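You operate a simulated robot arm through the tools that you are given. There is no shell and no other tool. Be economical: measure what you need, move in short steps, check, and stop when the job is done.

Carry out the task below with a simulated robot arm. There is one attempt and no reset: what you move stays moved.

Task
Put things in order on the top of the hall table. At the end: the green sponge from the top of the hall table stands where the yellow spirit level stood; the brown tin (marked "Brown polish") stands where the water bottle (marked "Still Water") stood; the water bottle stands where the green sponge stood; the yellow spirit level is on the green saucer; whatever was shut is shut again. Leave all else as you found it, and nothing knocked over.
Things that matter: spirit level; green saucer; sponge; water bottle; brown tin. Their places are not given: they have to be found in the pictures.

Only the result counts: the job must be done as asked and must still hold three seconds after the hand-in. Knocking over, shifting, dropping, spilling or breaking anything else fails it.

Robot
A 7-joint arm with a two-finger parallel gripper, fixed in place. Base frame: the origin is at the foot of the arm, x ahead of it, y to its left, z up; the work surface is at about z = 80. Lengths are in cm, angles in degrees, forces in N, time in s.
With the tool pointing down near the work surface it reaches from about 30 to 70 cm from the base axis. Its first joint turns from -66.0 to 66.0 degrees. Payload 1.57 kg.
The tool frame sits at the grasp point between the pads (the TCP): z along the fingers, y along the line on which they close. The tips reach 3 cm beyond it. Largest opening 11 cm; finger width 2.4, thickness 1.2; the body of the gripper, 4.8 by 11.2 cm, starts 7.8 cm behind the TCP.
Orientation is that of the tool frame in the base frame, as a unit quaternion [x, y, z, w]. With the fingers straight down and closing along the base's y, the tool's x points along the base's -x, its y along +y and its z along -z.

Tools
- The arm moves only by the tool send_rows. Its argument "motion" is a list that holds one entry, the list of rows, each a list of 7 numbers: the turn, a rotation vector about the tool's x, y, z in degrees, then the shift along the tool's x, y, z in cm, then the gripper command, from -1 (fully open) to 1 (shut), values between in proportion. In form: [[[ax, ay, az, dx, dy, dz, gripper], ...]]. A call has 1 to 12 rows; each row is the pose to reach, as a shift and turn from the pose commanded when the call began, along the tool's axes at that moment. Rows are played at 5 a second. More than 5 cm and 8.6 degrees between two rows, or a gripper value outside its range, and nothing of the call is played. A pose out of reach is approached as far as the arm can. The call stops where the force on the tool passes 40 N (or 10 N more than at its start, if that is more) or the arm is blocked; 0.2 s more then pass. The fingers move at their own pace (about 10.8 cm/s each) and stop on an object; they squeeze with about 38 N. The grip force told is the motor's: it shows also when the fingers shut on nothing. Time passes only in rows, and 0.2 s behind the last, so rows that repeat a pose let the fingers close. The reply holds the time, the measured pose of the TCP, the force on the tool along the base axes, the opening and the grip force, in the units named above and with some noise.
- Cameras (640 x 400 px; columns grow to the right, rows downward): "scene" is fixed at [15.67, -40.15, 137.84]; the picture's right is [0.68, -0.73, 0.00], its down [-0.58, -0.54, -0.61] and it looks along [0.45, 0.42, -0.79] (base axes); focal length 318 px, centre (320, 200). "wrist" rides on the gripper at [-3.6, 0, -8] in the tool frame; the picture's right is [0.00, -1.00, 0.00], its down [0.97, 0.00, -0.24] and it looks along [0.24, 0.00, 0.97] (tool axes); focal length 218 px, centre (320, 200).
- get_image(camera): a new picture of that camera. No time passes.
- locate(camera, pixels): for up to 12 pixels [column, row] of the newest picture of that camera ("zoom" is the newest enlarged one), the place [x, y, z] in the base frame of the surface seen there, good to about 0.2 cm, but the place of the scene camera against the robot may be out by one fixed shift of up to 1.2 cm in any direction. No time passes.
- enlarge(camera, box): a new picture of the part [left, top, right, bottom] of that camera's present view, enlarged. No time passes.
- sign_off(): hands the job in; it is judged then, once.

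Go step by step. Measure first, check grasps and placings, and put right what went wrong. The budget is 80 turns and 46 pictures, counting those below and the enlarged ones. Unless the task says otherwise, let go and move clear before handing in, and close with one line.

The tools are called as a command line: name --argument value ..., lists and objects as JSON in quotes. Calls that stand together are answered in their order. send_rows: Moves the arm, as the interface text tells. Its arguments: {"type":"object","properties":{"motion":{"type":"array","items":{"type":"array","items":{"type":"array","items":{"type":"number"}}}}},"required":["motion"]} The other tools are called the same way: get_image (camera) takes a picture; locate (camera, pixels) gives the place of the surface under pixels of a picture; enlarge (camera, box) takes an enlarged picture of a part of a camera's view; sign_off () hands the job in.

At the start:

```text
time: 0.0
ee_pos: [32.44, -15.17, 111.48]
tcp_rot: [0.0, 1.0, 0.0, 0.0]
contact_force: [1.1, 0.0, 0.0]
width: 10.99
grip_force: 0.1
```

scene: 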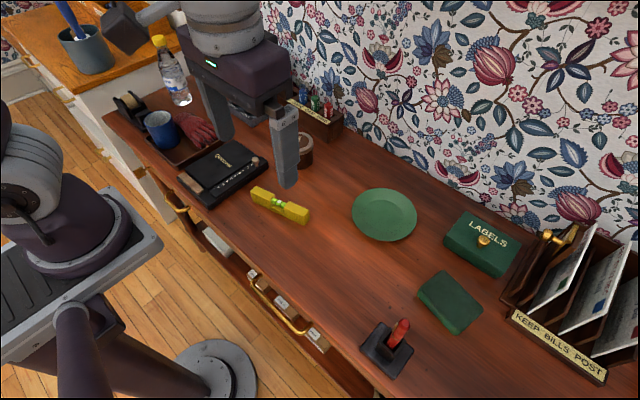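
wrist: 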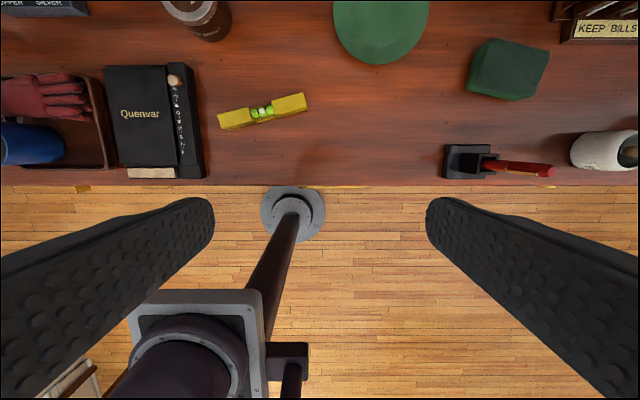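

The scene shows the level near (280,205), saucer (384,214), sponge (450,302), a tin near (303,150) and the bottle near (172,75). I'll measure these from the scene and wrist pictures.

locate --camera "scene" --pixels '[[256, 190], [306, 217], [281, 204], [384, 212], [434, 274], [481, 312], [450, 332], [420, 292], [300, 158], [178, 100], [190, 103], [160, 40]]'

locate --camera "wrist" --pixels '[[219, 122], [305, 101], [262, 112], [381, 20], [490, 42], [548, 52], [517, 98], [468, 90], [205, 15], [212, 35], [300, 160], [420, 60]]'

enlarge --camera "scene" --box '[100, 20, 340, 170]'

```text
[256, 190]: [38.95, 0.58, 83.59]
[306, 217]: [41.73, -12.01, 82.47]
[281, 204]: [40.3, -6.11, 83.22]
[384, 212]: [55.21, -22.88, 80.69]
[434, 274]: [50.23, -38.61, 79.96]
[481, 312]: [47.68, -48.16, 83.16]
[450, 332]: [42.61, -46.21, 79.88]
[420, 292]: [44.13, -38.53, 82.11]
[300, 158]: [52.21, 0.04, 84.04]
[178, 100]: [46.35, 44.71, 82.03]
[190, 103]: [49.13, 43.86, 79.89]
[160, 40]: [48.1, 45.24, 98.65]
```

```text
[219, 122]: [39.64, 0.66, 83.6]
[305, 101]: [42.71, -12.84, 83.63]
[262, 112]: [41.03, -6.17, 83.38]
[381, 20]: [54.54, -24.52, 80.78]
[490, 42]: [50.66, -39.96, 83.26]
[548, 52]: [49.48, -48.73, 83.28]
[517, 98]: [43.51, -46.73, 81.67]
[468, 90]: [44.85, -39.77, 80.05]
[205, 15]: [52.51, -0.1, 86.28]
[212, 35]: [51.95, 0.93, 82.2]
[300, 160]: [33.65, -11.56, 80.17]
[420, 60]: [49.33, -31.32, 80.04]
```

```text
2.67 times, centred on (220, 95) of scene
```

zoom: 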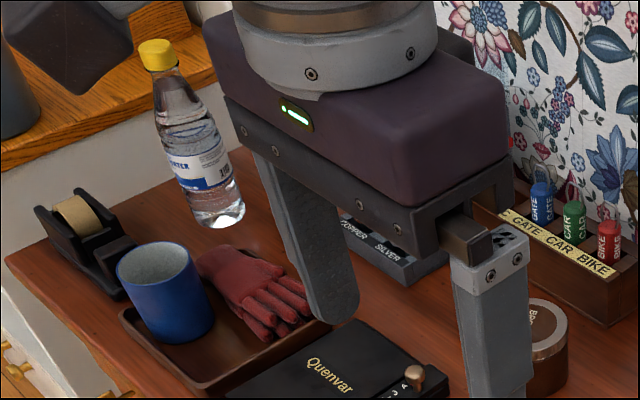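

The wrist readings put the level centre near (41.2,-6.1), its top at 83.6 and its axis along (0.22,-0.975). The bottle is near (48,44.5) and the saucer is free, so no parking spot is needed. I'll turn the hand across the level and move above it.

send_rows --motion '[[[0, 0, 7.7, -0.9, 0.9, 1.2, -1], [0, 0, 15.4, -1.8, 1.8, 2.4, -1], [0, 0, 23.2, -2.6, 2.7, 3.6, -1], [0, 0, 30.9, -3.5, 3.6, 4.8, -1], [0, 0, 38.6, -4.4, 4.5, 6, -1], [0, 0, 46.3, -5.3, 5.4, 7.2, -1], [0, 0, 54, -6.1, 6.3, 8.4, -1], [0, 0, 61.8, -7, 7.2, 9.6, -1], [0, 0, 69.5, -7.9, 8.1, 10.8, -1], [0, 0, 77.2, -8.76, 9.07, 12, -1]]]'

get_image --camera "wrist"

get_image --camera "scene"

```text
time: 2.2
ee_pos: [41.27, -6.01, 99.62]
tcp_rot: [0.625, 0.781, 0.0, 0.0]
contact_force: [0.2, 0.1, -0.6]
width: 11.0
grip_force: 0.1
```

```text
42 pictures are left
```

wrist: 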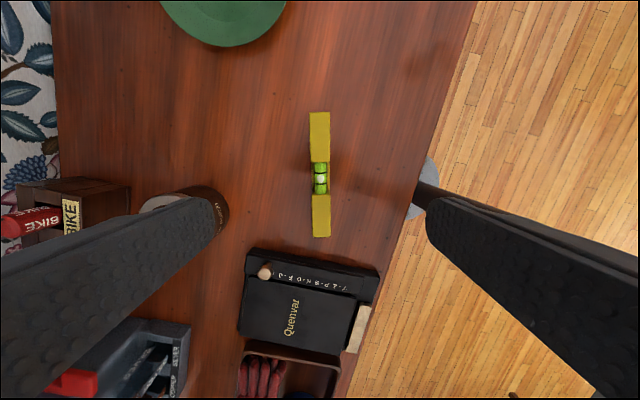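

```text
41 pictures are left
```

scene: 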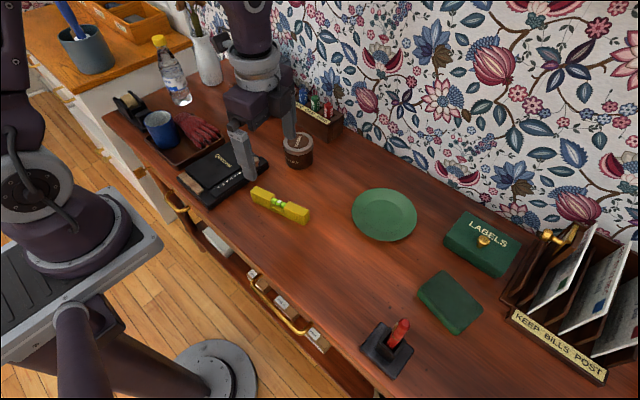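

The level lies straight along the image column at about 320, rows 112–237, and the hand clears the tin at (215,205). I'll measure the level, saucer and tin from here.

locate --camera "wrist" --pixels '[[320, 113], [321, 235], [311, 150], [329, 150], [313, 215], [330, 215], [224, 40], [224, 20], [165, 5], [285, 5], [227, 207], [240, 320]]'

locate --camera "scene" --pixels '[[352, 212], [417, 218], [386, 188], [383, 241], [384, 214], [371, 203], [298, 146], [284, 148], [313, 150], [298, 133], [298, 159], [160, 39]]'

enlarge --camera "scene" --box '[240, 90, 440, 250]'

```text
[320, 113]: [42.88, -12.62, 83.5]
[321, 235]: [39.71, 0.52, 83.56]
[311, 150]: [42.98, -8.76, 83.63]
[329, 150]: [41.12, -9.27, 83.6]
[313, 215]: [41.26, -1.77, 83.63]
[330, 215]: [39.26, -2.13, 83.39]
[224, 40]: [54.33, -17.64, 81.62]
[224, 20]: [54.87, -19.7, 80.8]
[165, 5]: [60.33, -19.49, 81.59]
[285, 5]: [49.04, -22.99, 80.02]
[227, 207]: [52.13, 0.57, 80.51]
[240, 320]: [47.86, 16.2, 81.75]
```

```text
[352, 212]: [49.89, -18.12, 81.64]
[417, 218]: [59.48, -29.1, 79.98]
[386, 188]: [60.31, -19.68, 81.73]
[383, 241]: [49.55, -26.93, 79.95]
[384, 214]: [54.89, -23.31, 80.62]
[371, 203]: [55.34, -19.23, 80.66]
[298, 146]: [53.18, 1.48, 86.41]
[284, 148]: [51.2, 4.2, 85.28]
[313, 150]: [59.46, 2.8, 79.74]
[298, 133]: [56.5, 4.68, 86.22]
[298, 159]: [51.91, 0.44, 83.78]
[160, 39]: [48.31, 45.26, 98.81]
```

```text
2.50 times, centred on (340, 170) of scene
```

zoom: 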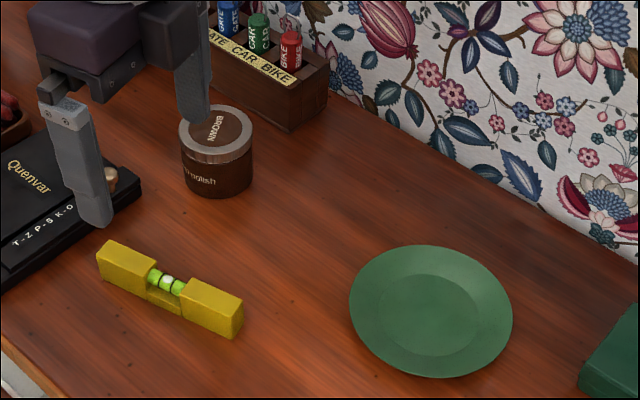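

The level is 2.1 wide and centred at (41.3,-6.0), with the hand right above it. I'll go straight down to TCP z≈83.7 and close.

send_rows --motion '[[[0, 0, 0, 0, 0, 4, -0.1], [0, 0, 0, 0, 0, 8, -0.1], [0, 0, 0, 0, 0, 12, -0.1], [0, 0, 0, 0, 0, 14.5, -0.1], [0, 0, 0, 0, 0, 15.9, -0.1], [0, 0, 0, 0, 0, 15.9, 1], [0, 0, 0, 0, 0, 15.9, 1], [0, 0, 0, 0, 0, 15.9, 1], [0, 0, 0, 0, 0, 15.9, 1]]]'

```text
time: 4.2
ee_pos: [41.24, -5.96, 83.52]
tcp_rot: [0.624, 0.782, -0.001, 0.001]
contact_force: [-0.7, 0.4, 0.0]
width: 2.13
grip_force: 34.7
```

Gripped at width 2.13. I'll lift and move halfway to the saucer to measure it with the wrist camera.

send_rows --motion '[[[0, 0, 0, 0, 0, -4, 1], [0, 0, 0, 0, 0, -8, 1], [0, 0, 0, -2, 1, -12, 1], [0, 0, 0, -5, 3, -14, 1], [0, 0, 0, -8, 6, -14, 1], [0, 0, 0, -10.5, 9.4, -14, 1]]]'

get_image --camera "wrist"

```text
time: 5.6
ee_pos: [52.55, -13.84, 97.52]
tcp_rot: [0.624, 0.781, 0.0, 0.0]
contact_force: [0.1, 0.2, -1.0]
width: 2.12
grip_force: 34.5
```

```text
39 pictures are left
```

wrist: 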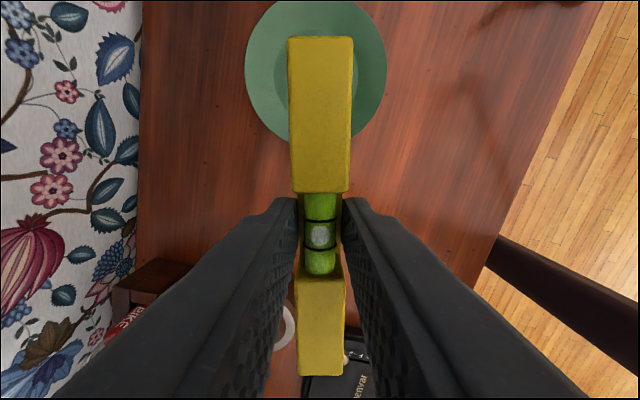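

locate --camera "wrist" --pixels '[[247, 68], [385, 68], [258, 20], [376, 20], [268, 120], [365, 125], [270, 68], [365, 68]]'

```text
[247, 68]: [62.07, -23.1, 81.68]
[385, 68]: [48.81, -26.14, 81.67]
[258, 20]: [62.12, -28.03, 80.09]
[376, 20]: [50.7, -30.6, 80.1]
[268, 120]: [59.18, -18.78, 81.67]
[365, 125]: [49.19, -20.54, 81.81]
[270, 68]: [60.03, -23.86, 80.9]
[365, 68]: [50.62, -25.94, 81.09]
```

The saucer rim fits a circle centred at about (55.2,-24.3), radius 6.9, rim z 81.7. I'll centre the level over it and lower to just above contact.

send_rows --motion '[[[0, 0, 0, -4, 0.1, 0, 1], [0, 0, 0, -8, 0.2, 0, 1], [0, 0, 0, -10.8, 0.27, 2, 1], [0, 0, 0, -10.8, 0.27, 6, 1], [0, 0, 0, -10.8, 0.27, 10, 1], [0, 0, 0, -10.8, 0.27, 11.6, 1], [0, 0, 0, -10.8, 0.27, 12, 1], [0, 0, 0, -10.8, 0.27, 12.2, 1]]]'

enlarge --camera "scene" --box '[300, 140, 480, 260]'

```text
time: 7.4
ee_pos: [55.44, -24.66, 85.48]
tcp_rot: [0.624, 0.781, -0.001, 0.0]
contact_force: [-0.1, -1.2, -1.7]
width: 2.1
grip_force: 33.9
```

```text
3.33 times, centred on (390, 200) of scene
```

zoom: 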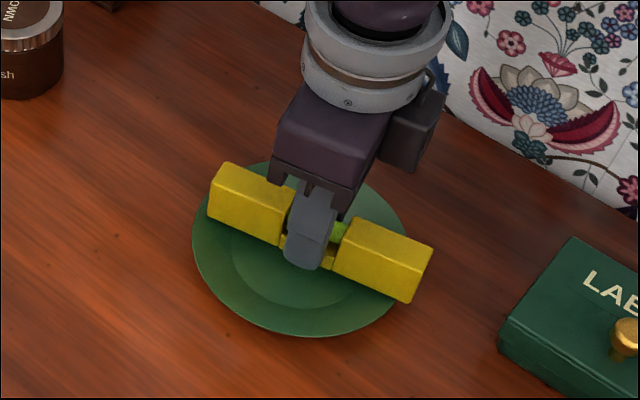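

The level sits about 0.5 cm above the saucer floor. I'll check its centring with points in the same zoom.

locate --camera "zoom" --pixels '[[220, 178], [424, 262], [199, 250], [408, 235], [265, 326], [370, 310], [265, 163], [196, 220]]'

```text
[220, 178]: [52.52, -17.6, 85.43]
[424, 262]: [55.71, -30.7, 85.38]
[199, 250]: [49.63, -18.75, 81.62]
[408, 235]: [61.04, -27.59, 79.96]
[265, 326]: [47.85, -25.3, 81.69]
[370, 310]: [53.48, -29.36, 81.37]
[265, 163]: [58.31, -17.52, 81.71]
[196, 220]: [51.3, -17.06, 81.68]
```

In the scene frame the level is off from the saucer centre by about (-0.3,-0.6). I'll correct that, lower to contact and check the force.

send_rows --motion '[[[0, 0, 0, 0.45, 0.3, 0, 1], [0, 0, 0, 0.45, 0.3, 0.2, 1], [0, 0, 0, 0.45, 0.3, 0.4, 1], [0, 0, 0, 0.45, 0.3, 0.4, 1]]]'

```text
time: 8.4
ee_pos: [55.52, -24.24, 85.19]
tcp_rot: [0.623, 0.782, 0.0, 0.002]
contact_force: [-1.3, -1.1, 24.7]
width: 2.13
grip_force: 34.1
```

Contact is 24.7 N, so the level rests on the saucer. I'll release it and go up.

send_rows --motion '[[[0, 0, 0, 0, 0, -0.15, 0.4], [0, 0, 0, 0, 0, -0.2, 0.1], [0, 0, 0, 0, 0, -0.2, 0.1], [0, 0, 0, 0, 0, -3, 0.1], [0, 0, 0, 0, 0, -7, 0.1], [0, 0, 0, 0, 0, -11, 0], [0, 0, 0, 0, 0, -15, 0], [0, 0, 0, -4, -2, -17, -1], [0, 0, 0, -8, -4, -17, -1], [0, 0, 0, -11, -6, -17, -1]]]'

get_image --camera "scene"

get_image --camera "wrist"

```text
time: 10.6
ee_pos: [52.01, -36.02, 102.14]
tcp_rot: [0.624, 0.782, 0.001, 0.0]
contact_force: [0.0, 0.0, 0.3]
width: 10.99
grip_force: 0.1
```

```text
37 pictures are left
```

scene: 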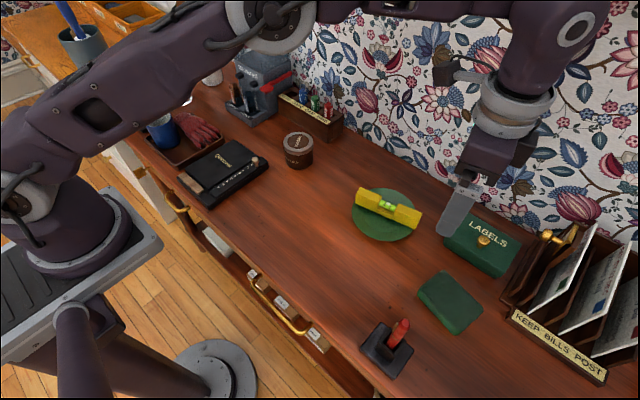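

```text
36 pictures are left
```

wrist: 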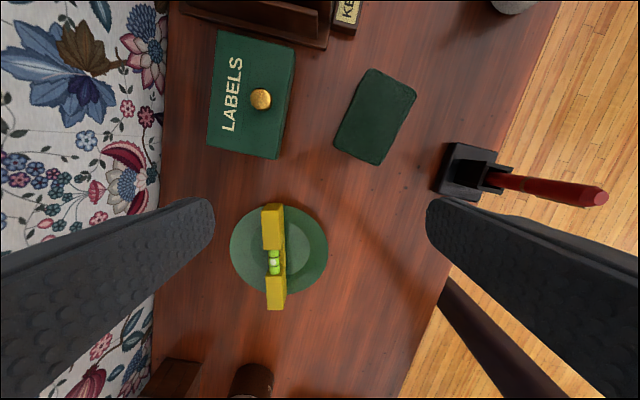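

The level rests on the saucer at (390,205). Now I'll measure the sponge, seen at (374,117) in the wrist picture.

locate --camera "wrist" --pixels '[[368, 70], [415, 93], [335, 143], [381, 163], [375, 115], [350, 106], [400, 126], [276, 212], [275, 300], [435, 190], [291, 130]]'

enlarge --camera "wrist" --box '[240, 40, 520, 320]'

```text
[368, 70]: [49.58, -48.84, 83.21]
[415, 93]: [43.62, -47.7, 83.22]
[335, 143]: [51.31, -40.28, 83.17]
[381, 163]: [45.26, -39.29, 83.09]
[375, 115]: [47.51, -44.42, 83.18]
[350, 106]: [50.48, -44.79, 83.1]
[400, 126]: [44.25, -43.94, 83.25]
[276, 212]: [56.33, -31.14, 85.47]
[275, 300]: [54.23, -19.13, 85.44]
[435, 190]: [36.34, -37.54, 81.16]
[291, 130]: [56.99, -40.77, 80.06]
```

```text
1.43 times, centred on (380, 180) of wrist
```

zoom: 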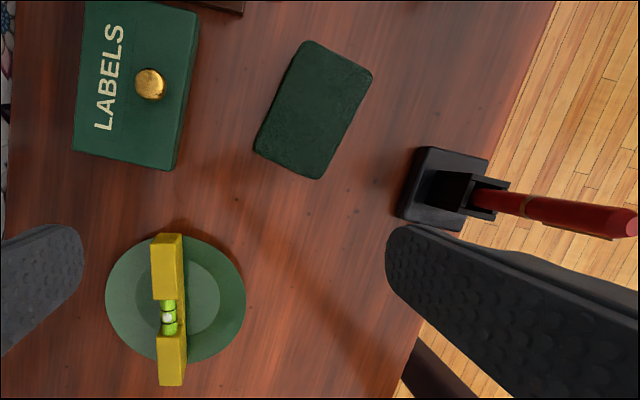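

The sponge is 8.7×6.1, centred at (47.44,-44.03), top 83.2, with its width along (0.983,-0.185). I'll turn +23.4° and move above it, then descend and grip.

send_rows --motion '[[[0, 0, 7.8, -2.3, -2.1, 2, -0.64], [0, 0, 15.6, -4.6, -4.2, 5, -0.64], [0, 0, 23.4, -6.8, -6.23, 8, -0.64], [0, 0, 23.4, -6.8, -6.23, 12, -0.64], [0, 0, 23.4, -6.8, -6.23, 12, -0.64]]]'

get_image --camera "wrist"

```text
time: 11.8
ee_pos: [47.45, -44.37, 90.12]
tcp_rot: [0.769, 0.639, 0.0, 0.0]
contact_force: [-0.3, 0.2, 0.2]
width: 9.0
grip_force: 0.0
```

```text
34 pictures are left
```

wrist: 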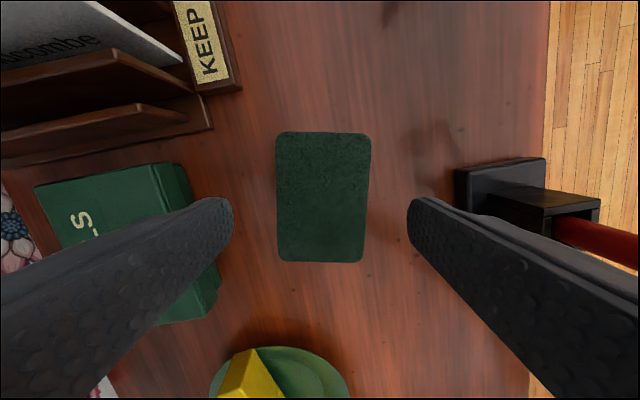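

The sponge at (322,197) lies centred and square between the fingers. I'll descend and close.

send_rows --motion '[[[0, 0, 0, 0, 0, 3, -0.64], [0, 0, 0, 0, 0, 5.5, -0.64], [0, 0, 0, 0, 0, 6.5, -0.64], [0, 0, 0, 0, 0, 6.5, 0], [0, 0, 0, 0, 0, 6.5, 1], [0, 0, 0, 0, 0, 6.5, 1], [0, 0, 0, 0, 0, 6.5, 1]]]'

locate --camera "wrist" --pixels '[[280, 136], [366, 138], [281, 256], [358, 258], [322, 197]]'

```text
time: 13.4
ee_pos: [47.61, -44.25, 83.6]
tcp_rot: [0.77, 0.638, 0.001, -0.001]
contact_force: [0.2, -0.3, -0.2]
width: 6.26
grip_force: 37.7
```

```text
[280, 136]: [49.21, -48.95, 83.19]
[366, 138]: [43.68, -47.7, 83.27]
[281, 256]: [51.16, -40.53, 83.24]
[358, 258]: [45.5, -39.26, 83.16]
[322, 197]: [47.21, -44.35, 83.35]
```

Sponge held at 6.26. I'll lift, carry it over to the level's old place and turn it back 23.4°.

send_rows --motion '[[[0, 0, 0, 0, 0, -4, 1], [0, 0, 0, 0, 0, -8, 1], [0, 0, 0, 2, -0.7, -12, 1], [0, 0, 0, 6, -2.2, -12, 1], [0, 0, -3, 10.3, -3.77, -12, 1], [0, 0, -6, 14.6, -5.34, -12, 1], [0, 0, -10, 18.9, -6.91, -12, 1], [0, 0, -14, 23.2, -8.48, -12, 1], [0, 0, -18, 27.5, -10.05, -12, 1], [0, 0, -22, 31.9, -11.66, -12, 1], [0, 0, -23.4, 36.28, -13.26, -12, 1], [0, 0, -23.4, 36.28, -13.26, -9, 1]]]'

get_image --camera "scene"

```text
time: 16.0
ee_pos: [41.09, -5.86, 92.57]
tcp_rot: [0.624, 0.782, -0.001, 0.0]
contact_force: [-0.9, -0.3, -0.2]
width: 6.26
grip_force: 38.0
```

```text
33 pictures are left
```

scene: 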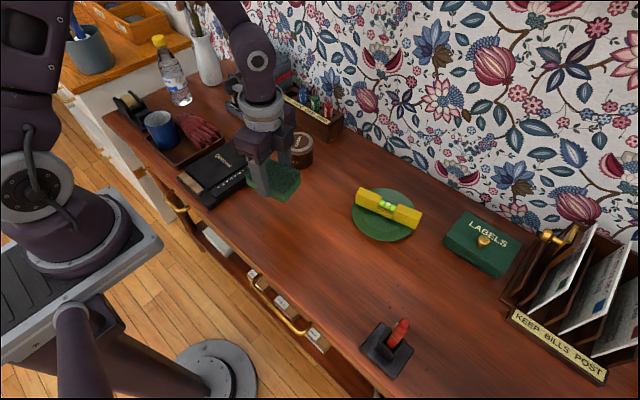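

The sponge is above the target. I'll lower it to the height at which it was gripped.

send_rows --motion '[[[0, 0, 0, -0.18, 0.1, 3, 1], [0, 0, 0, -0.18, 0.1, 6, 1], [0, 0, 0, -0.18, 0.1, 8, 1], [0, 0, 0, -0.18, 0.1, 8.7, 1], [0, 0, 0, -0.18, 0.1, 8.95, 1], [0, 0, 0, -0.18, 0.1, 8.95, 1]]]'

```text
time: 17.4
ee_pos: [41.29, -6.25, 83.64]
tcp_rot: [0.624, 0.782, 0.0, 0.0]
contact_force: [0.6, 0.8, -0.1]
width: 6.25
grip_force: 38.6
```

It is at table height with almost no load. I'll release, rise and look.

send_rows --motion '[[[0, 0, 0, 0, 0, 0.05, 1], [0, 0, 0, 0, 0, 0.05, -0.4], [0, 0, 0, 0, 0, 0.05, -0.6], [0, 0, 0, 0, 0, -3, -0.6], [0, 0, 0, 0, 0, -7, -0.6], [0, 0, 0, 0, 0, -11, -0.6], [0, 0, 0, 0, 0, -15, -1]]]'

get_image --camera "wrist"

locate --camera "scene" --pixels '[[152, 39], [157, 35], [159, 45], [164, 39], [177, 85], [170, 70], [184, 75], [208, 60], [185, 103], [175, 103], [191, 98], [222, 82]]'

enlarge --camera "scene" --box '[100, 0, 300, 150]'

```text
time: 19.0
ee_pos: [41.45, -6.31, 98.57]
tcp_rot: [0.623, 0.782, 0.0, 0.0]
contact_force: [-0.5, -0.2, 0.7]
width: 11.0
grip_force: 0.1
```

```text
32 pictures are left
```

wrist: 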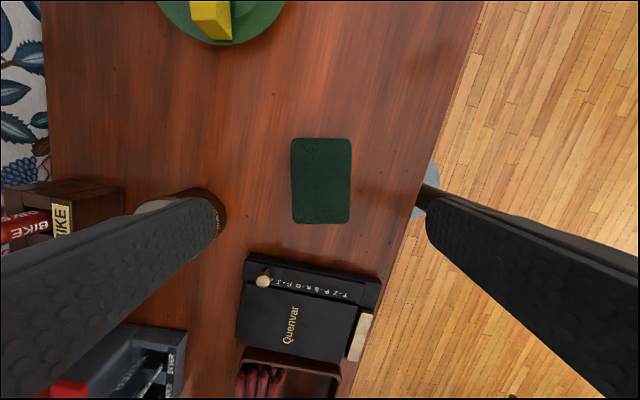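

```text
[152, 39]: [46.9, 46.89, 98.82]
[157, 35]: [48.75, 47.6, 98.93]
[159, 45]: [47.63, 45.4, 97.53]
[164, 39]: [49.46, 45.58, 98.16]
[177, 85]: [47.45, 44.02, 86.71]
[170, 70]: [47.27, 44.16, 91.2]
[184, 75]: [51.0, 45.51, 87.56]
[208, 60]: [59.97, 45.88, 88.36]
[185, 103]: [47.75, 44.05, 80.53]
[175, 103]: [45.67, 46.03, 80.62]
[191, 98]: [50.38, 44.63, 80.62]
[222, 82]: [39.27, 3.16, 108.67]
```

```text
2.67 times, centred on (200, 75) of scene
```

zoom: 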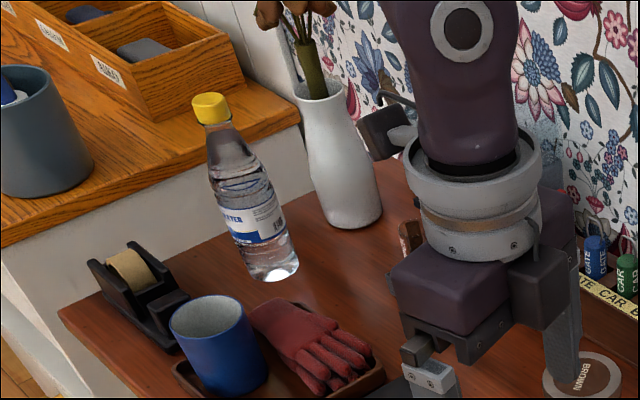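

The sponge sits well in the level's old spot. Next is the bottle, near (48.5,46) and about 19 tall, with a vase behind it. I'll move high to its near side with the fingers closing along y and look.

send_rows --motion '[[[0, 0, -6.4, 1, 0.2, -4, -1], [0, 0, -12.9, 3, 0.6, -8, -1], [0, 0, -19.3, 6.5, 1.2, -11, -1], [0, 0, -25.7, 10, 1.9, -13.4, -1], [0, 0, -32.2, 13.5, 2.5, -13.4, -1], [0, 0, -38.6, 17, 3.2, -13.4, -1], [0, 0, -45, 20.5, 3.8, -13.4, -1], [0, 0, -51.5, 24, 4.5, -13.4, -1], [0, 0, -57.9, 27, 5.1, -13.4, -1], [0, 0, -64.3, 30, 5.6, -13.4, -1], [0, 0, -70.8, 33, 6.2, -13.4, -1], [0, 0, -77.2, 35.7, 6.68, -13.4, -1]]]'

get_image --camera "wrist"

```text
time: 21.6
ee_pos: [39.99, 29.94, 112.03]
tcp_rot: [-0.001, 1.0, 0.0, -0.001]
contact_force: [-0.9, 1.2, -0.7]
width: 11.01
grip_force: 0.1
```

```text
30 pictures are left
```

wrist: 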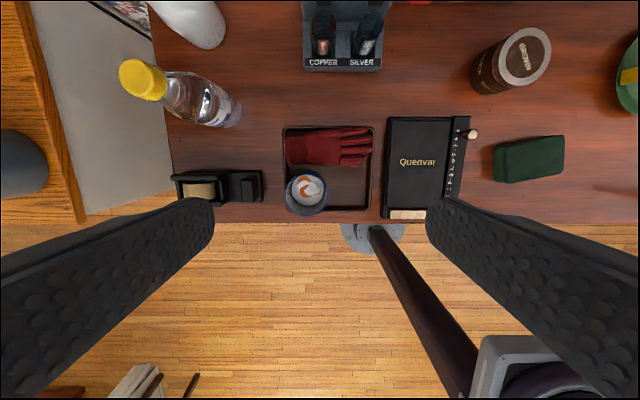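

locate --camera "wrist" --pixels '[[145, 80], [122, 80], [166, 80], [143, 60], [150, 99], [185, 100], [205, 80], [240, 115], [225, 126], [200, 25], [173, 20], [238, 103]]'

enlarge --camera "wrist" --box '[100, 0, 340, 230]'

```text
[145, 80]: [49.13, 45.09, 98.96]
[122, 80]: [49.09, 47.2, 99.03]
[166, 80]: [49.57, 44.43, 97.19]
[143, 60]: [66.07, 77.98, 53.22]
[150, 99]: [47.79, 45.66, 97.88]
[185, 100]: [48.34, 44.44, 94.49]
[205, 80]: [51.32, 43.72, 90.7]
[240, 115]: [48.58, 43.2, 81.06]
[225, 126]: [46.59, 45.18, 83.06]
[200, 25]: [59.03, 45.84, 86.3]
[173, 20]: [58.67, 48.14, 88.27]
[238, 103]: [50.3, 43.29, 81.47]
```

```text
1.74 times, centred on (220, 115) of wrist
```

zoom: 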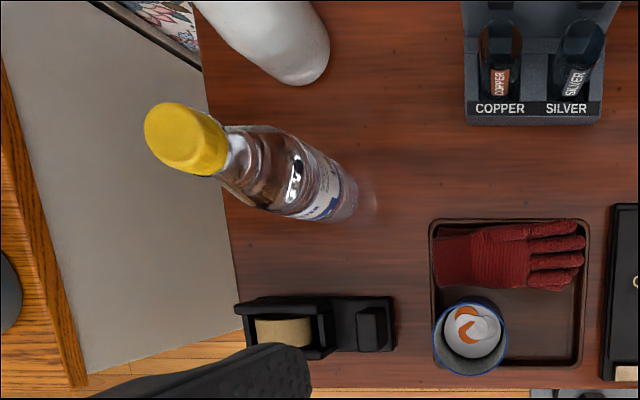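

The bottle axis is at about (49.1,46.1), top 99.0, radius about 3.1 up to z≈91. Before moving in I'll check where the vase's flowers reach.

get_image --camera "scene"

locate --camera "scene" --pixels '[[200, 38], [190, 15], [195, 5], [182, 5], [212, 3], [205, 5], [196, 25], [215, 45], [270, 70]]'

```text
28 pictures are left
```

scene: 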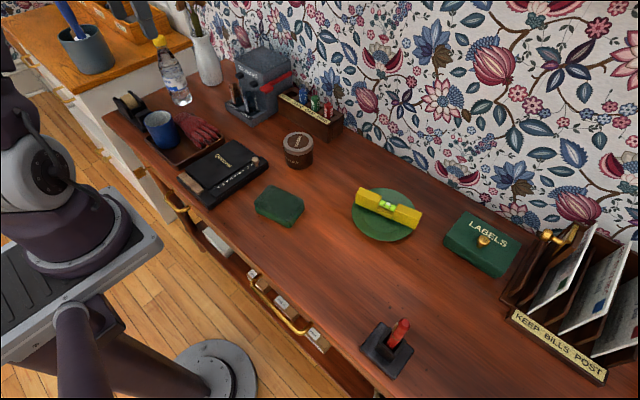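

```text
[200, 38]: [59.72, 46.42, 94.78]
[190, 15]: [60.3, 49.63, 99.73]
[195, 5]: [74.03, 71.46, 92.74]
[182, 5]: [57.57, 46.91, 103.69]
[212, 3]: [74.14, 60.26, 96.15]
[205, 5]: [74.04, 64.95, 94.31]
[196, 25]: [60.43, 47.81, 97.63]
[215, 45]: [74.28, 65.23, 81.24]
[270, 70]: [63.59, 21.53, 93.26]
```

Flowers reach (57.6,46.9,103.7), so I'll turn 30° to swing the camera side away from them and move over the bottle at z 112.

send_rows --motion '[[[0, 0, 7.5, -2, 3.5, 0, -1], [0, 0, 15, -4, 7.1, 0, -1], [0, 0, 22.5, -6, 10.7, 0, -1], [0, 0, 30, -8, 14.2, 0, -1], [0, 0, 30, -9.1, 16.16, 0, -1], [0, 0, 30, -9.1, 16.16, 0, -1]]]'

get_image --camera "wrist"

get_image --camera "scene"

```text
time: 23.0
ee_pos: [46.7, 40.67, 110.34]
tcp_rot: [0.258, 0.966, 0.0, 0.0]
contact_force: [-0.5, 0.0, 0.7]
width: 11.03
grip_force: 0.0
out of reach, approached as far as the arm can: row 4, 5, 6
```

```text
27 pictures are left
```

wrist: 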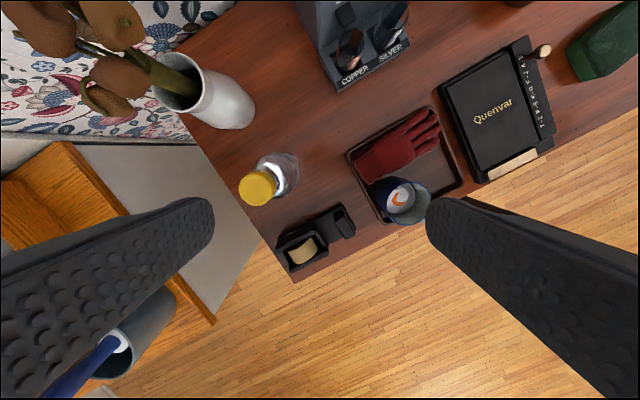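

```text
26 pictures are left
```

scene: 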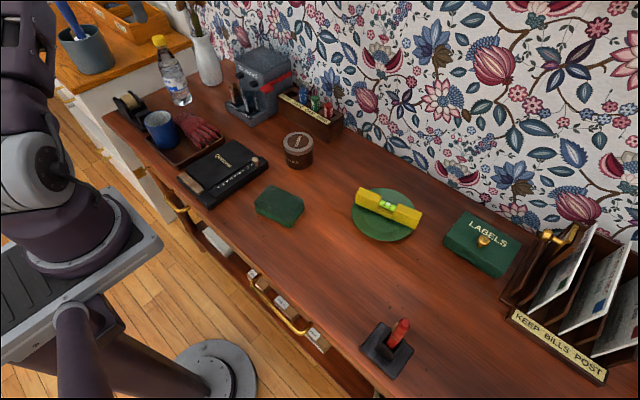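

At z 110 the arm can't reach that radius (67), so I'll come in lower and radially with the fingers closing tangentially (yaw −44°). First I'll back off to a staging point.

send_rows --motion '[[[0, 0, -8.2, 0.4, -1.3, 1, -1], [0, 0, -16.4, 0.8, -2.6, 2, -1], [0, 0, -24.6, 1.2, -3.9, 3, -1], [0, 0, -32.8, 1.53, -5.15, 4, -1], [0, 0, -41, 1.53, -5.15, 5, -1], [0, 0, -49.2, 1.53, -5.15, 6, -1], [0, 0, -57.4, 1.53, -5.15, 7, -1], [0, 0, -65.6, 1.53, -5.15, 8, -1], [0, 0, -73.8, 1.53, -5.15, 9, -1], [0, 0, -73.8, 1.53, -5.15, 9, -1]]]'

get_image --camera "wrist"

```text
time: 25.2
ee_pos: [42.75, 37.33, 101.47]
tcp_rot: [-0.373, 0.928, 0.001, 0.0]
contact_force: [0.5, 0.4, 0.4]
width: 11.0
grip_force: 0.1
```

```text
25 pictures are left
```

wrist: 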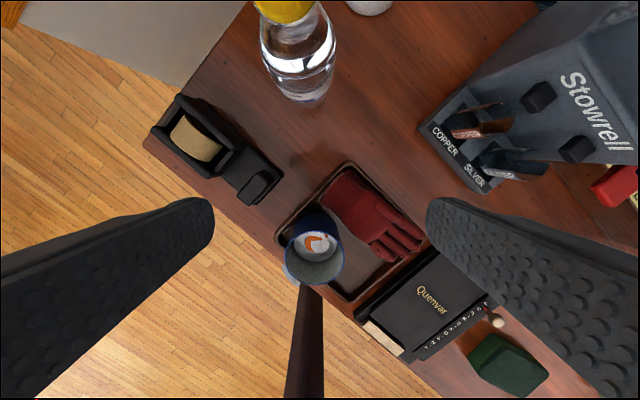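

The commanded pose follows the reached one, now (42.75,37.33,101.5). I'll refine the bottle's place and check the dispenser height from this view.

locate --camera "wrist" --pixels '[[262, 50], [334, 50], [298, 75], [300, 95], [284, 5], [284, 20], [180, 100], [262, 190], [200, 120], [370, 5]]'

```text
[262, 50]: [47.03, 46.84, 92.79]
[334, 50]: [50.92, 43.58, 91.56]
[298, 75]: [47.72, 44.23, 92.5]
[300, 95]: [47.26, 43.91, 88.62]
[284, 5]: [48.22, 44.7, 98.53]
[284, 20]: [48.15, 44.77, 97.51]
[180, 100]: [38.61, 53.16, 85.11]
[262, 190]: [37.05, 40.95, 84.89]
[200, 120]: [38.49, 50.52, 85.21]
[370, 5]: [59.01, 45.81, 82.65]
```

The bottle's axis refines to about (49.3,45.9), so I shift +1.65 sideways and 10.66 outward. I'll move out while sinking, with fingers straddling, to z≈97 first.

send_rows --motion '[[[0, 0, 0, 0, 1.65, 0, -1], [0, 0, 0, -3, 1.65, 0.5, -1], [0, 0, 0, -6, 1.65, 1, -1], [0, 0, 0, -8.4, 1.65, 1.5, -1], [0, 0, 0, -9.6, 1.65, 3, -1], [0, 0, 0, -10.66, 1.65, 4.8, -1], [0, 0, 0, -10.66, 1.65, 4.8, -1]]]'

get_image --camera "wrist"

enlarge --camera "scene" --box '[80, 0, 320, 150]'

```text
time: 26.8
ee_pos: [48.21, 44.46, 97.48]
tcp_rot: [-0.373, 0.928, 0.0, 0.0]
contact_force: [0.1, -0.1, -0.1]
width: 11.0
grip_force: 0.1
out of reach, approached as far as the arm can: row 5, 6, 7
```

```text
24 pictures are left
```

wrist: 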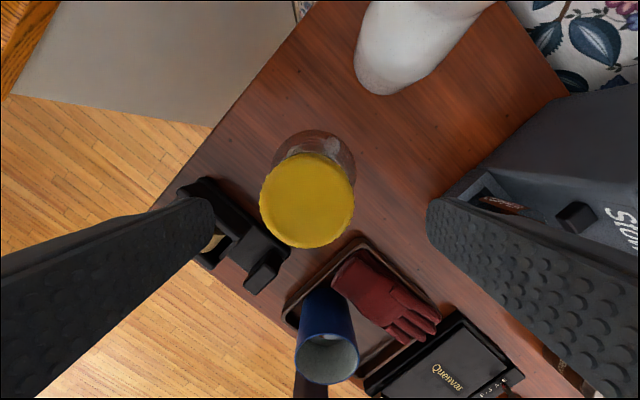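

```text
2.67 times, centred on (200, 75) of scene
```

zoom: 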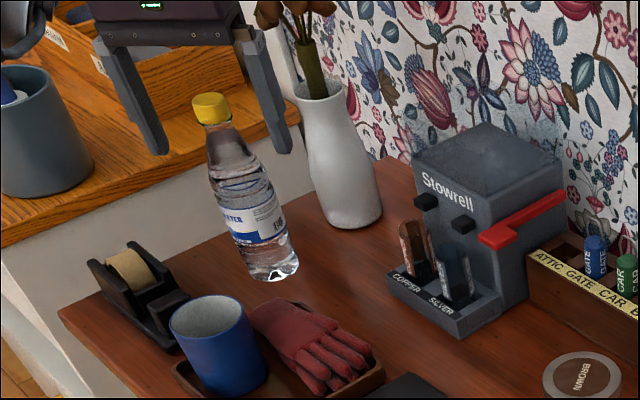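

It reached r≈65.6 at z 97.5, and the cap at (307,199) is well between the fingers. I'll measure the cap before going lower and further out.

locate --camera "wrist" --pixels '[[307, 158], [307, 240], [264, 199], [351, 199], [307, 199], [313, 140]]'

```text
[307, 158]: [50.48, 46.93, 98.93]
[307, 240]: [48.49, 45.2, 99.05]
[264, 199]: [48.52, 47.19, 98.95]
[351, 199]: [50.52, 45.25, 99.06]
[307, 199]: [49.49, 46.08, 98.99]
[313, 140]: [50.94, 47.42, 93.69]
```

The cap centre is (49.5,46.1), top 99.0, so I'm 2.1 short radially. I'll tilt the tool 12° outward to gain reach, then go out and down in steps.

send_rows --motion '[[[0, -6, 0, 0, 0.15, 0, -1], [0, -12, 0, 0, 0.29, 0, -1], [0, -12, 0, -1, 0.29, 1, -1], [0, -12, 0, -2.07, 0.29, 2, -1], [0, -12, 0, -2.07, 0.29, 2, -1]]]'

```text
time: 28.0
ee_pos: [49.6, 46.02, 95.52]
tcp_rot: [-0.371, 0.923, 0.038, 0.096]
contact_force: [0.1, -0.3, -0.2]
width: 11.0
grip_force: 0.1
```

The tilt works: TCP is on the bottle axis at z 95.5. I'll go straight down 3.9 in base terms.

send_rows --motion '[[[0, 0, 0, 0.27, 0, 1.27, -1], [0, 0, 0, 0.54, 0, 2.54, -1], [0, 0, 0, 0.71, 0, 3.33, -1], [0, 0, 0, 0.81, 0, 3.81, -1], [0, 0, 0, 0.81, 0, 3.81, -1]]]'

enlarge --camera "scene" --box '[80, 0, 320, 150]'

```text
time: 29.2
ee_pos: [49.59, 46.13, 91.51]
tcp_rot: [-0.371, 0.923, 0.039, 0.097]
contact_force: [-0.1, 0.6, 0.5]
width: 11.04
grip_force: 0.1
```

```text
2.67 times, centred on (200, 75) of scene
```

zoom: 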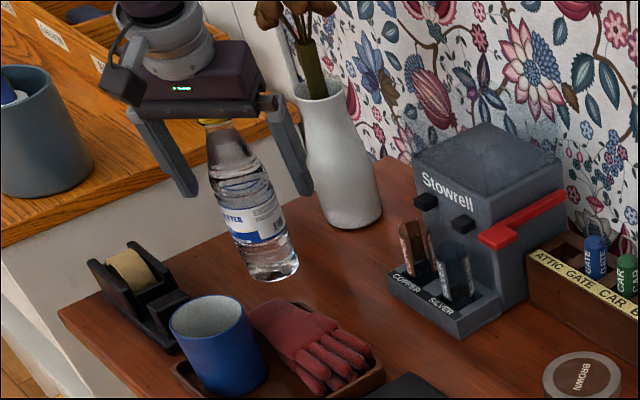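

The fingers straddle the bottle with no contact. I'll close.

send_rows --motion '[[[0, 0, 0, 0, 0, 0, -0.3], [0, 0, 0, 0, 0, 0, -0.1], [0, 0, 0, 0, 0, 0, 1], [0, 0, 0, 0, 0, 0, 1], [0, 0, 0, 0, 0, 0, 1], [0, 0, 0, 0, 0, 0, 1]]]'

```text
time: 30.6
ee_pos: [49.74, 46.09, 91.49]
tcp_rot: [-0.371, 0.923, 0.039, 0.096]
contact_force: [-0.8, 1.2, 0.6]
width: 5.62
grip_force: 38.5
```

Gripped at 5.62. I'll lift carefully, pull inward, and check that it hangs upright.

send_rows --motion '[[[0, 0, 0, -0.21, 0, -0.98, 1], [0, 0, 0, -0.62, 0, -2.93, 1], [0, 0, 0, 0.92, 0, -5.31, 1], [0, 0, 0, 3.23, 0, -8.86, 1], [0, 0, 0, 6.02, 0, -12.53, 1], [0, 0, 0, 6.02, 0, -12.53, 1]]]'

get_image --camera "scene"

```text
time: 32.0
ee_pos: [43.3, 40.16, 102.78]
tcp_rot: [-0.371, 0.923, 0.039, 0.097]
contact_force: [-0.2, 1.0, -3.9]
width: 5.61
grip_force: 38.0
```

```text
21 pictures are left
```

scene: 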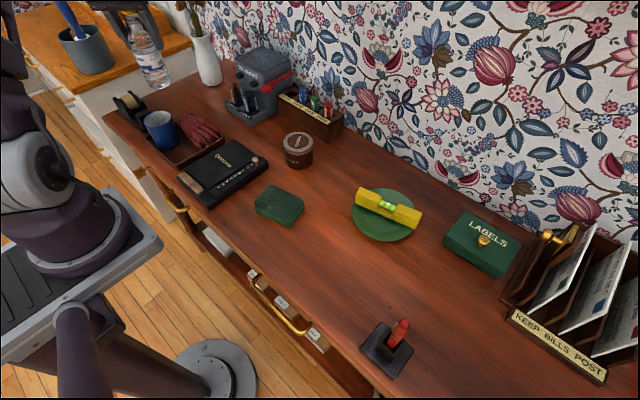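

The bottle hangs upright. I'll carry it in two legs, yawing about the vertical (axis 0.208x+0.978z in the tool frame) so it stays upright; first to (44.5,0).

send_rows --motion '[[[0.99, 0, 4.67, 2.88, -3.31, -0.84, 1], [1.98, 0, 9.33, 5.76, -6.63, -1.68, 1], [2.98, 0, 14.0, 8.64, -9.94, -2.52, 1], [3.97, 0, 18.66, 11.52, -13.26, -3.36, 1], [4.96, 0, 23.33, 14.39, -16.57, -4.2, 1], [5.95, 0, 27.99, 17.27, -19.88, -5.04, 1], [6.94, 0, 32.66, 20.15, -23.2, -5.88, 1], [7.94, 0, 37.32, 23.03, -26.51, -6.72, 1], [8.93, 0, 41.99, 25.91, -29.83, -7.56, 1], [8.93, 0, 41.99, 25.91, -29.83, -7.56, 1]]]'

locate --camera "scene" --pixels '[[545, 235], [560, 240], [590, 262], [515, 312], [605, 372], [600, 255], [575, 228], [635, 280], [480, 222], [485, 240]]'

get_image --camera "scene"

```text
time: 34.2
ee_pos: [44.7, -0.05, 104.42]
tcp_rot: [-0.008, 0.994, 0.001, 0.104]
contact_force: [-0.1, -0.9, -3.7]
width: 5.58
grip_force: 37.9
```

```text
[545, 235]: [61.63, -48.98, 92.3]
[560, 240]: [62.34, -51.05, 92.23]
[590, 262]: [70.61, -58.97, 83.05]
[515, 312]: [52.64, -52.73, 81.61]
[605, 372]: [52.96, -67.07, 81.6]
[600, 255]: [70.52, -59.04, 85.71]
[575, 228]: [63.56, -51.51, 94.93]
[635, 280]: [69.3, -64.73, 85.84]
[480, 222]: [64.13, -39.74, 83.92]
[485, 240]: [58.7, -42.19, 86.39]
```

```text
20 pictures are left
```

scene: 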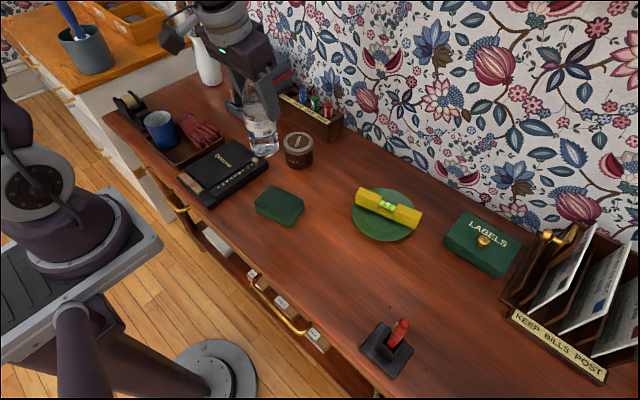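

The bottle is at (44.7,0), still upright. Second leg: to above the sponge's old place (47.4,-44.1), z≈100; the posts rack starts at x≥52, y≤-52 and is low in front.

send_rows --motion '[[[0.89, 0, 4.2, -0.1, -4.41, 0.47, 1], [1.79, 0, 8.4, -0.21, -8.82, 0.94, 1], [2.68, 0, 12.6, -0.31, -13.23, 1.42, 1], [3.57, 0, 16.8, -0.42, -17.64, 1.89, 1], [4.46, 0, 21.0, -0.52, -22.05, 2.36, 1], [5.36, 0, 25.2, -0.62, -26.46, 2.83, 1], [6.25, 0, 29.4, -0.73, -30.87, 3.3, 1], [7.14, 0, 33.6, -0.83, -35.28, 3.78, 1], [8.04, 0, 37.8, -0.94, -39.69, 4.25, 1], [8.93, 0, 41.99, -1.04, -44.1, 4.72, 1], [8.93, 0, 41.99, -1.04, -44.1, 4.72, 1]]]'

get_image --camera "scene"

```text
time: 36.6
ee_pos: [47.4, -43.91, 100.11]
tcp_rot: [0.356, 0.928, -0.037, 0.098]
contact_force: [-0.2, -0.5, -3.9]
width: 5.61
grip_force: 38.4
```

```text
19 pictures are left
```

scene: 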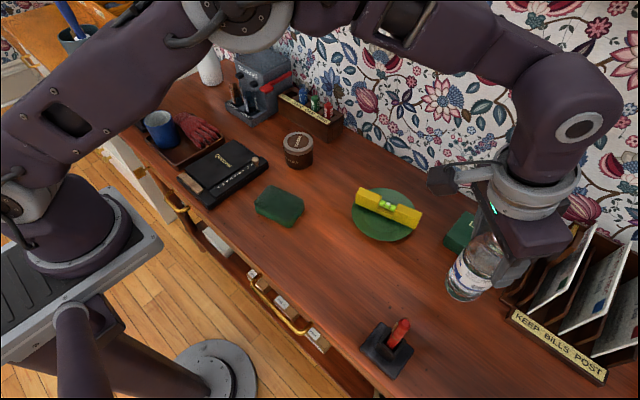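

At (47.4,-43.9), tilt still 12°. I'll lower 8.6 straight down to the gripped height.

send_rows --motion '[[[0, 0, 0, 0.62, 0, 2.93, 1], [0, 0, 0, 1.25, 0, 5.87, 1], [0, 0, 0, 1.56, 0, 7.33, 1], [0, 0, 0, 1.7, 0, 8.0, 1], [0, 0, 0, 1.76, 0, 8.26, 1], [0, 0, 0, 1.79, 0, 8.41, 1], [0, 0, 0, 1.79, 0, 8.41, 1]]]'

enlarge --camera "scene" --box '[380, 160, 620, 360]'

```text
time: 38.2
ee_pos: [47.46, -43.91, 91.58]
tcp_rot: [0.356, 0.928, -0.038, 0.098]
contact_force: [-0.2, 0.0, -3.1]
width: 5.6
grip_force: 37.7
```

```text
2.00 times, centred on (500, 260) of scene
```

zoom: 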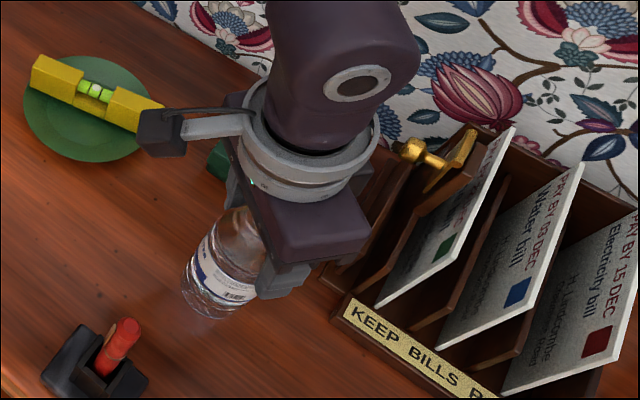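

Force still shows −3.1, so the bottle barely touches; I'll go down in 0.1 steps until it carries.

send_rows --motion '[[[0, 0, 0, 0.02, 0, 0.1, 1], [0, 0, 0, 0.04, 0, 0.2, 1], [0, 0, 0, 0.04, 0, 0.2, 1]]]'

```text
time: 39.0
ee_pos: [47.39, -43.97, 91.4]
tcp_rot: [0.356, 0.928, -0.038, 0.099]
contact_force: [-3.6, 8.3, 26.3]
width: 5.62
grip_force: 37.9
```

It stands on the table (26 N). I'll ease off, open, rise and draw back inward.

send_rows --motion '[[[0, 0, 0, -0.02, 0, -0.1, 1], [0, 0, 0, -0.02, 0, -0.1, 0], [0, 0, 0, -0.02, 0, -0.1, -0.6], [0, 0, 0, -0.02, 0, -0.1, -1], [0, 0, 0, -0.02, 0, -0.1, -1], [0, 0, 0, -0.62, 0, -2.93, -1], [0, 0, 0, -1.46, 0, -6.85, -1], [0, 0, 0, 2.04, 0, -9.63, -1], [0, 0, 0, 5.53, 0, -12.42, -1], [0, 0, 0, 5.53, 0, -12.42, -1]]]'

get_image --camera "scene"

get_image --camera "wrist"

```text
time: 41.2
ee_pos: [41.32, -38.76, 102.41]
tcp_rot: [0.356, 0.929, -0.036, 0.097]
contact_force: [0.3, -0.5, 0.6]
width: 11.0
grip_force: 0.1
```

```text
17 pictures are left
```

scene: 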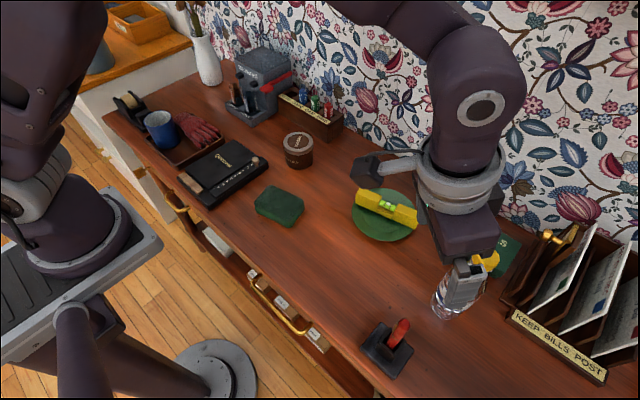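

```text
16 pictures are left
```

wrist: 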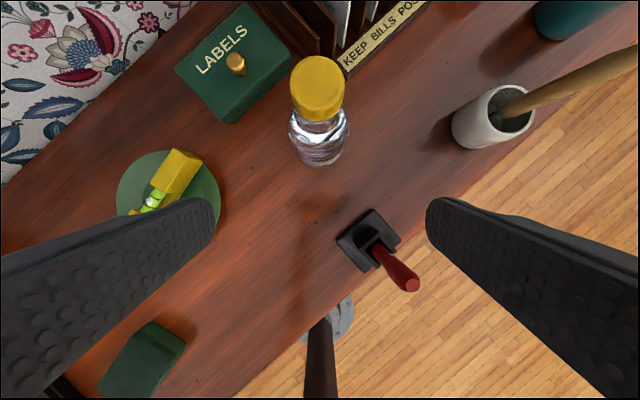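

The bottle stands upright at the sponge's old place. Now to the tin: I'll return to about (46,1,98) with the same 12° tilt and view it.

send_rows --motion '[[[-0.92, 0, -4.33, 2.36, 3.27, -0.05, -1], [-1.84, 0, -8.67, 4.71, 6.54, -0.1, -1], [-2.76, 0, -13.0, 7.07, 9.81, -0.15, -1], [-3.68, 0, -17.33, 9.42, 13.08, -0.2, -1], [-4.61, 0, -21.67, 11.78, 16.35, -0.26, -1], [-5.53, 0, -26.0, 14.14, 19.62, -0.31, -1], [-6.45, 0, -30.33, 16.49, 22.89, -0.36, -1], [-7.37, 0, -34.66, 18.85, 26.16, -0.41, -1], [-8.29, 0, -39.0, 21.2, 29.43, -0.46, -1], [-9.21, 0, -43.33, 23.56, 32.7, -0.51, -1], [-9.21, 0, -43.33, 23.56, 32.7, -0.51, -1]]]'

get_image --camera "wrist"

```text
time: 43.6
ee_pos: [46.44, 1.09, 98.16]
tcp_rot: [-0.02, 0.994, 0.002, 0.105]
contact_force: [-0.3, 0.0, -0.1]
width: 11.0
grip_force: 0.0
```

```text
15 pictures are left
```

wrist: 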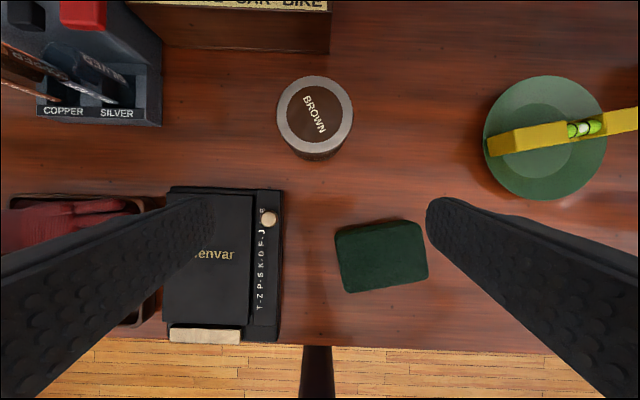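

locate --camera "wrist" --pixels '[[279, 116], [352, 116], [315, 79], [315, 152], [315, 115], [490, 150], [545, 140], [545, 80], [545, 196], [606, 135], [488, 125]]'

enlarge --camera "wrist" --box '[460, 60, 640, 220]'

```text
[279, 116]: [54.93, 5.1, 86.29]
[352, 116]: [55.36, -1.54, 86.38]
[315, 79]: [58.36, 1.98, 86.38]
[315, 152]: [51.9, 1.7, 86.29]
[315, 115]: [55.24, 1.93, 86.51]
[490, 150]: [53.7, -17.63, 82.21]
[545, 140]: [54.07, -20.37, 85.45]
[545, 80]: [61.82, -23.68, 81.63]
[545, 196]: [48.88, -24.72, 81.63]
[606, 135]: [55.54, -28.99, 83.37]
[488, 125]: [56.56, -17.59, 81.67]
```

```text
2.50 times, centred on (550, 140) of wrist
```

zoom: 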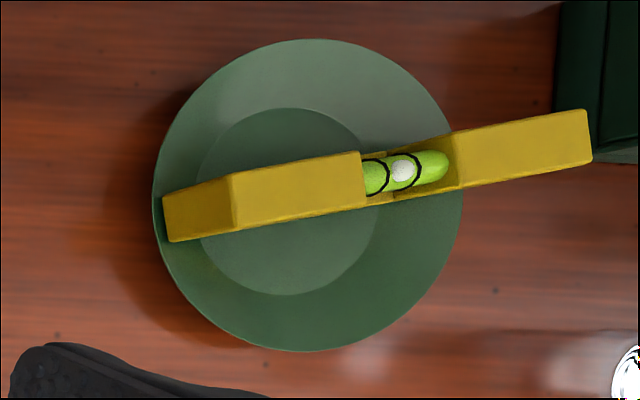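

The level lies centred across the saucer. The tin is centred at (55.2,1.85), radius 3.3, top 86.35; I'll go over it and descend with the fingers astride to TCP z≈83.9.

send_rows --motion '[[[0, 0, 0, -3.5, 0.2, 2.79, -1], [0, 0, 0, -7.96, 0.41, 4.76, -1], [0, 0, 0, -7.13, 0.41, 8.67, -1], [0, 0, 0, -6.3, 0.41, 12.58, -1], [0, 0, 0, -5.78, 0.41, 15.03, -1], [0, 0, 0, -5.62, 0.41, 15.77, -1], [0, 0, 0, -5.62, 0.41, 15.77, -0.4], [0, 0, 0, -5.62, 0.41, 15.77, 1], [0, 0, 0, -5.62, 0.41, 15.77, 1], [0, 0, 0, -5.62, 0.41, 15.77, 1], [0, 0, 0, -5.62, 0.41, 15.77, 1]]]'

enlarge --camera "scene" --box '[220, 60, 400, 200]'

```text
time: 46.0
ee_pos: [54.88, 1.82, 83.97]
tcp_rot: [-0.02, 0.994, 0.003, 0.105]
contact_force: [0.9, -0.3, 0.0]
width: 6.9
grip_force: 38.3
```

```text
2.86 times, centred on (310, 130) of scene
```

zoom: 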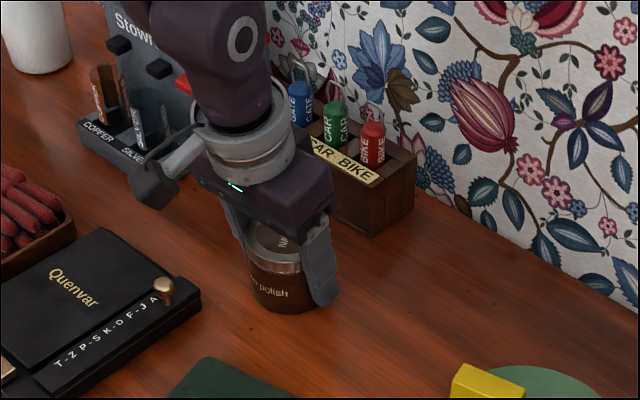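

Gripped at 6.9. I'll lift and draw inward to clear the coin box.

send_rows --motion '[[[0, 0, 0, -0.62, 0, -2.93, 1], [0, 0, 0, -1.46, 0, -6.85, 1], [0, 0, 0, -0.33, 0, -11.17, 1], [0, 0, 0, 2.47, 0, -14.84, 1], [0, 0, 0, 5.68, 0, -16.54, 1], [0, 0, 0, 5.68, 0, -16.54, 1]]]'

```text
time: 47.4
ee_pos: [46.0, 1.65, 98.66]
tcp_rot: [-0.02, 0.994, 0.002, 0.104]
contact_force: [-1.0, -0.4, -1.3]
width: 6.91
grip_force: 37.6
```

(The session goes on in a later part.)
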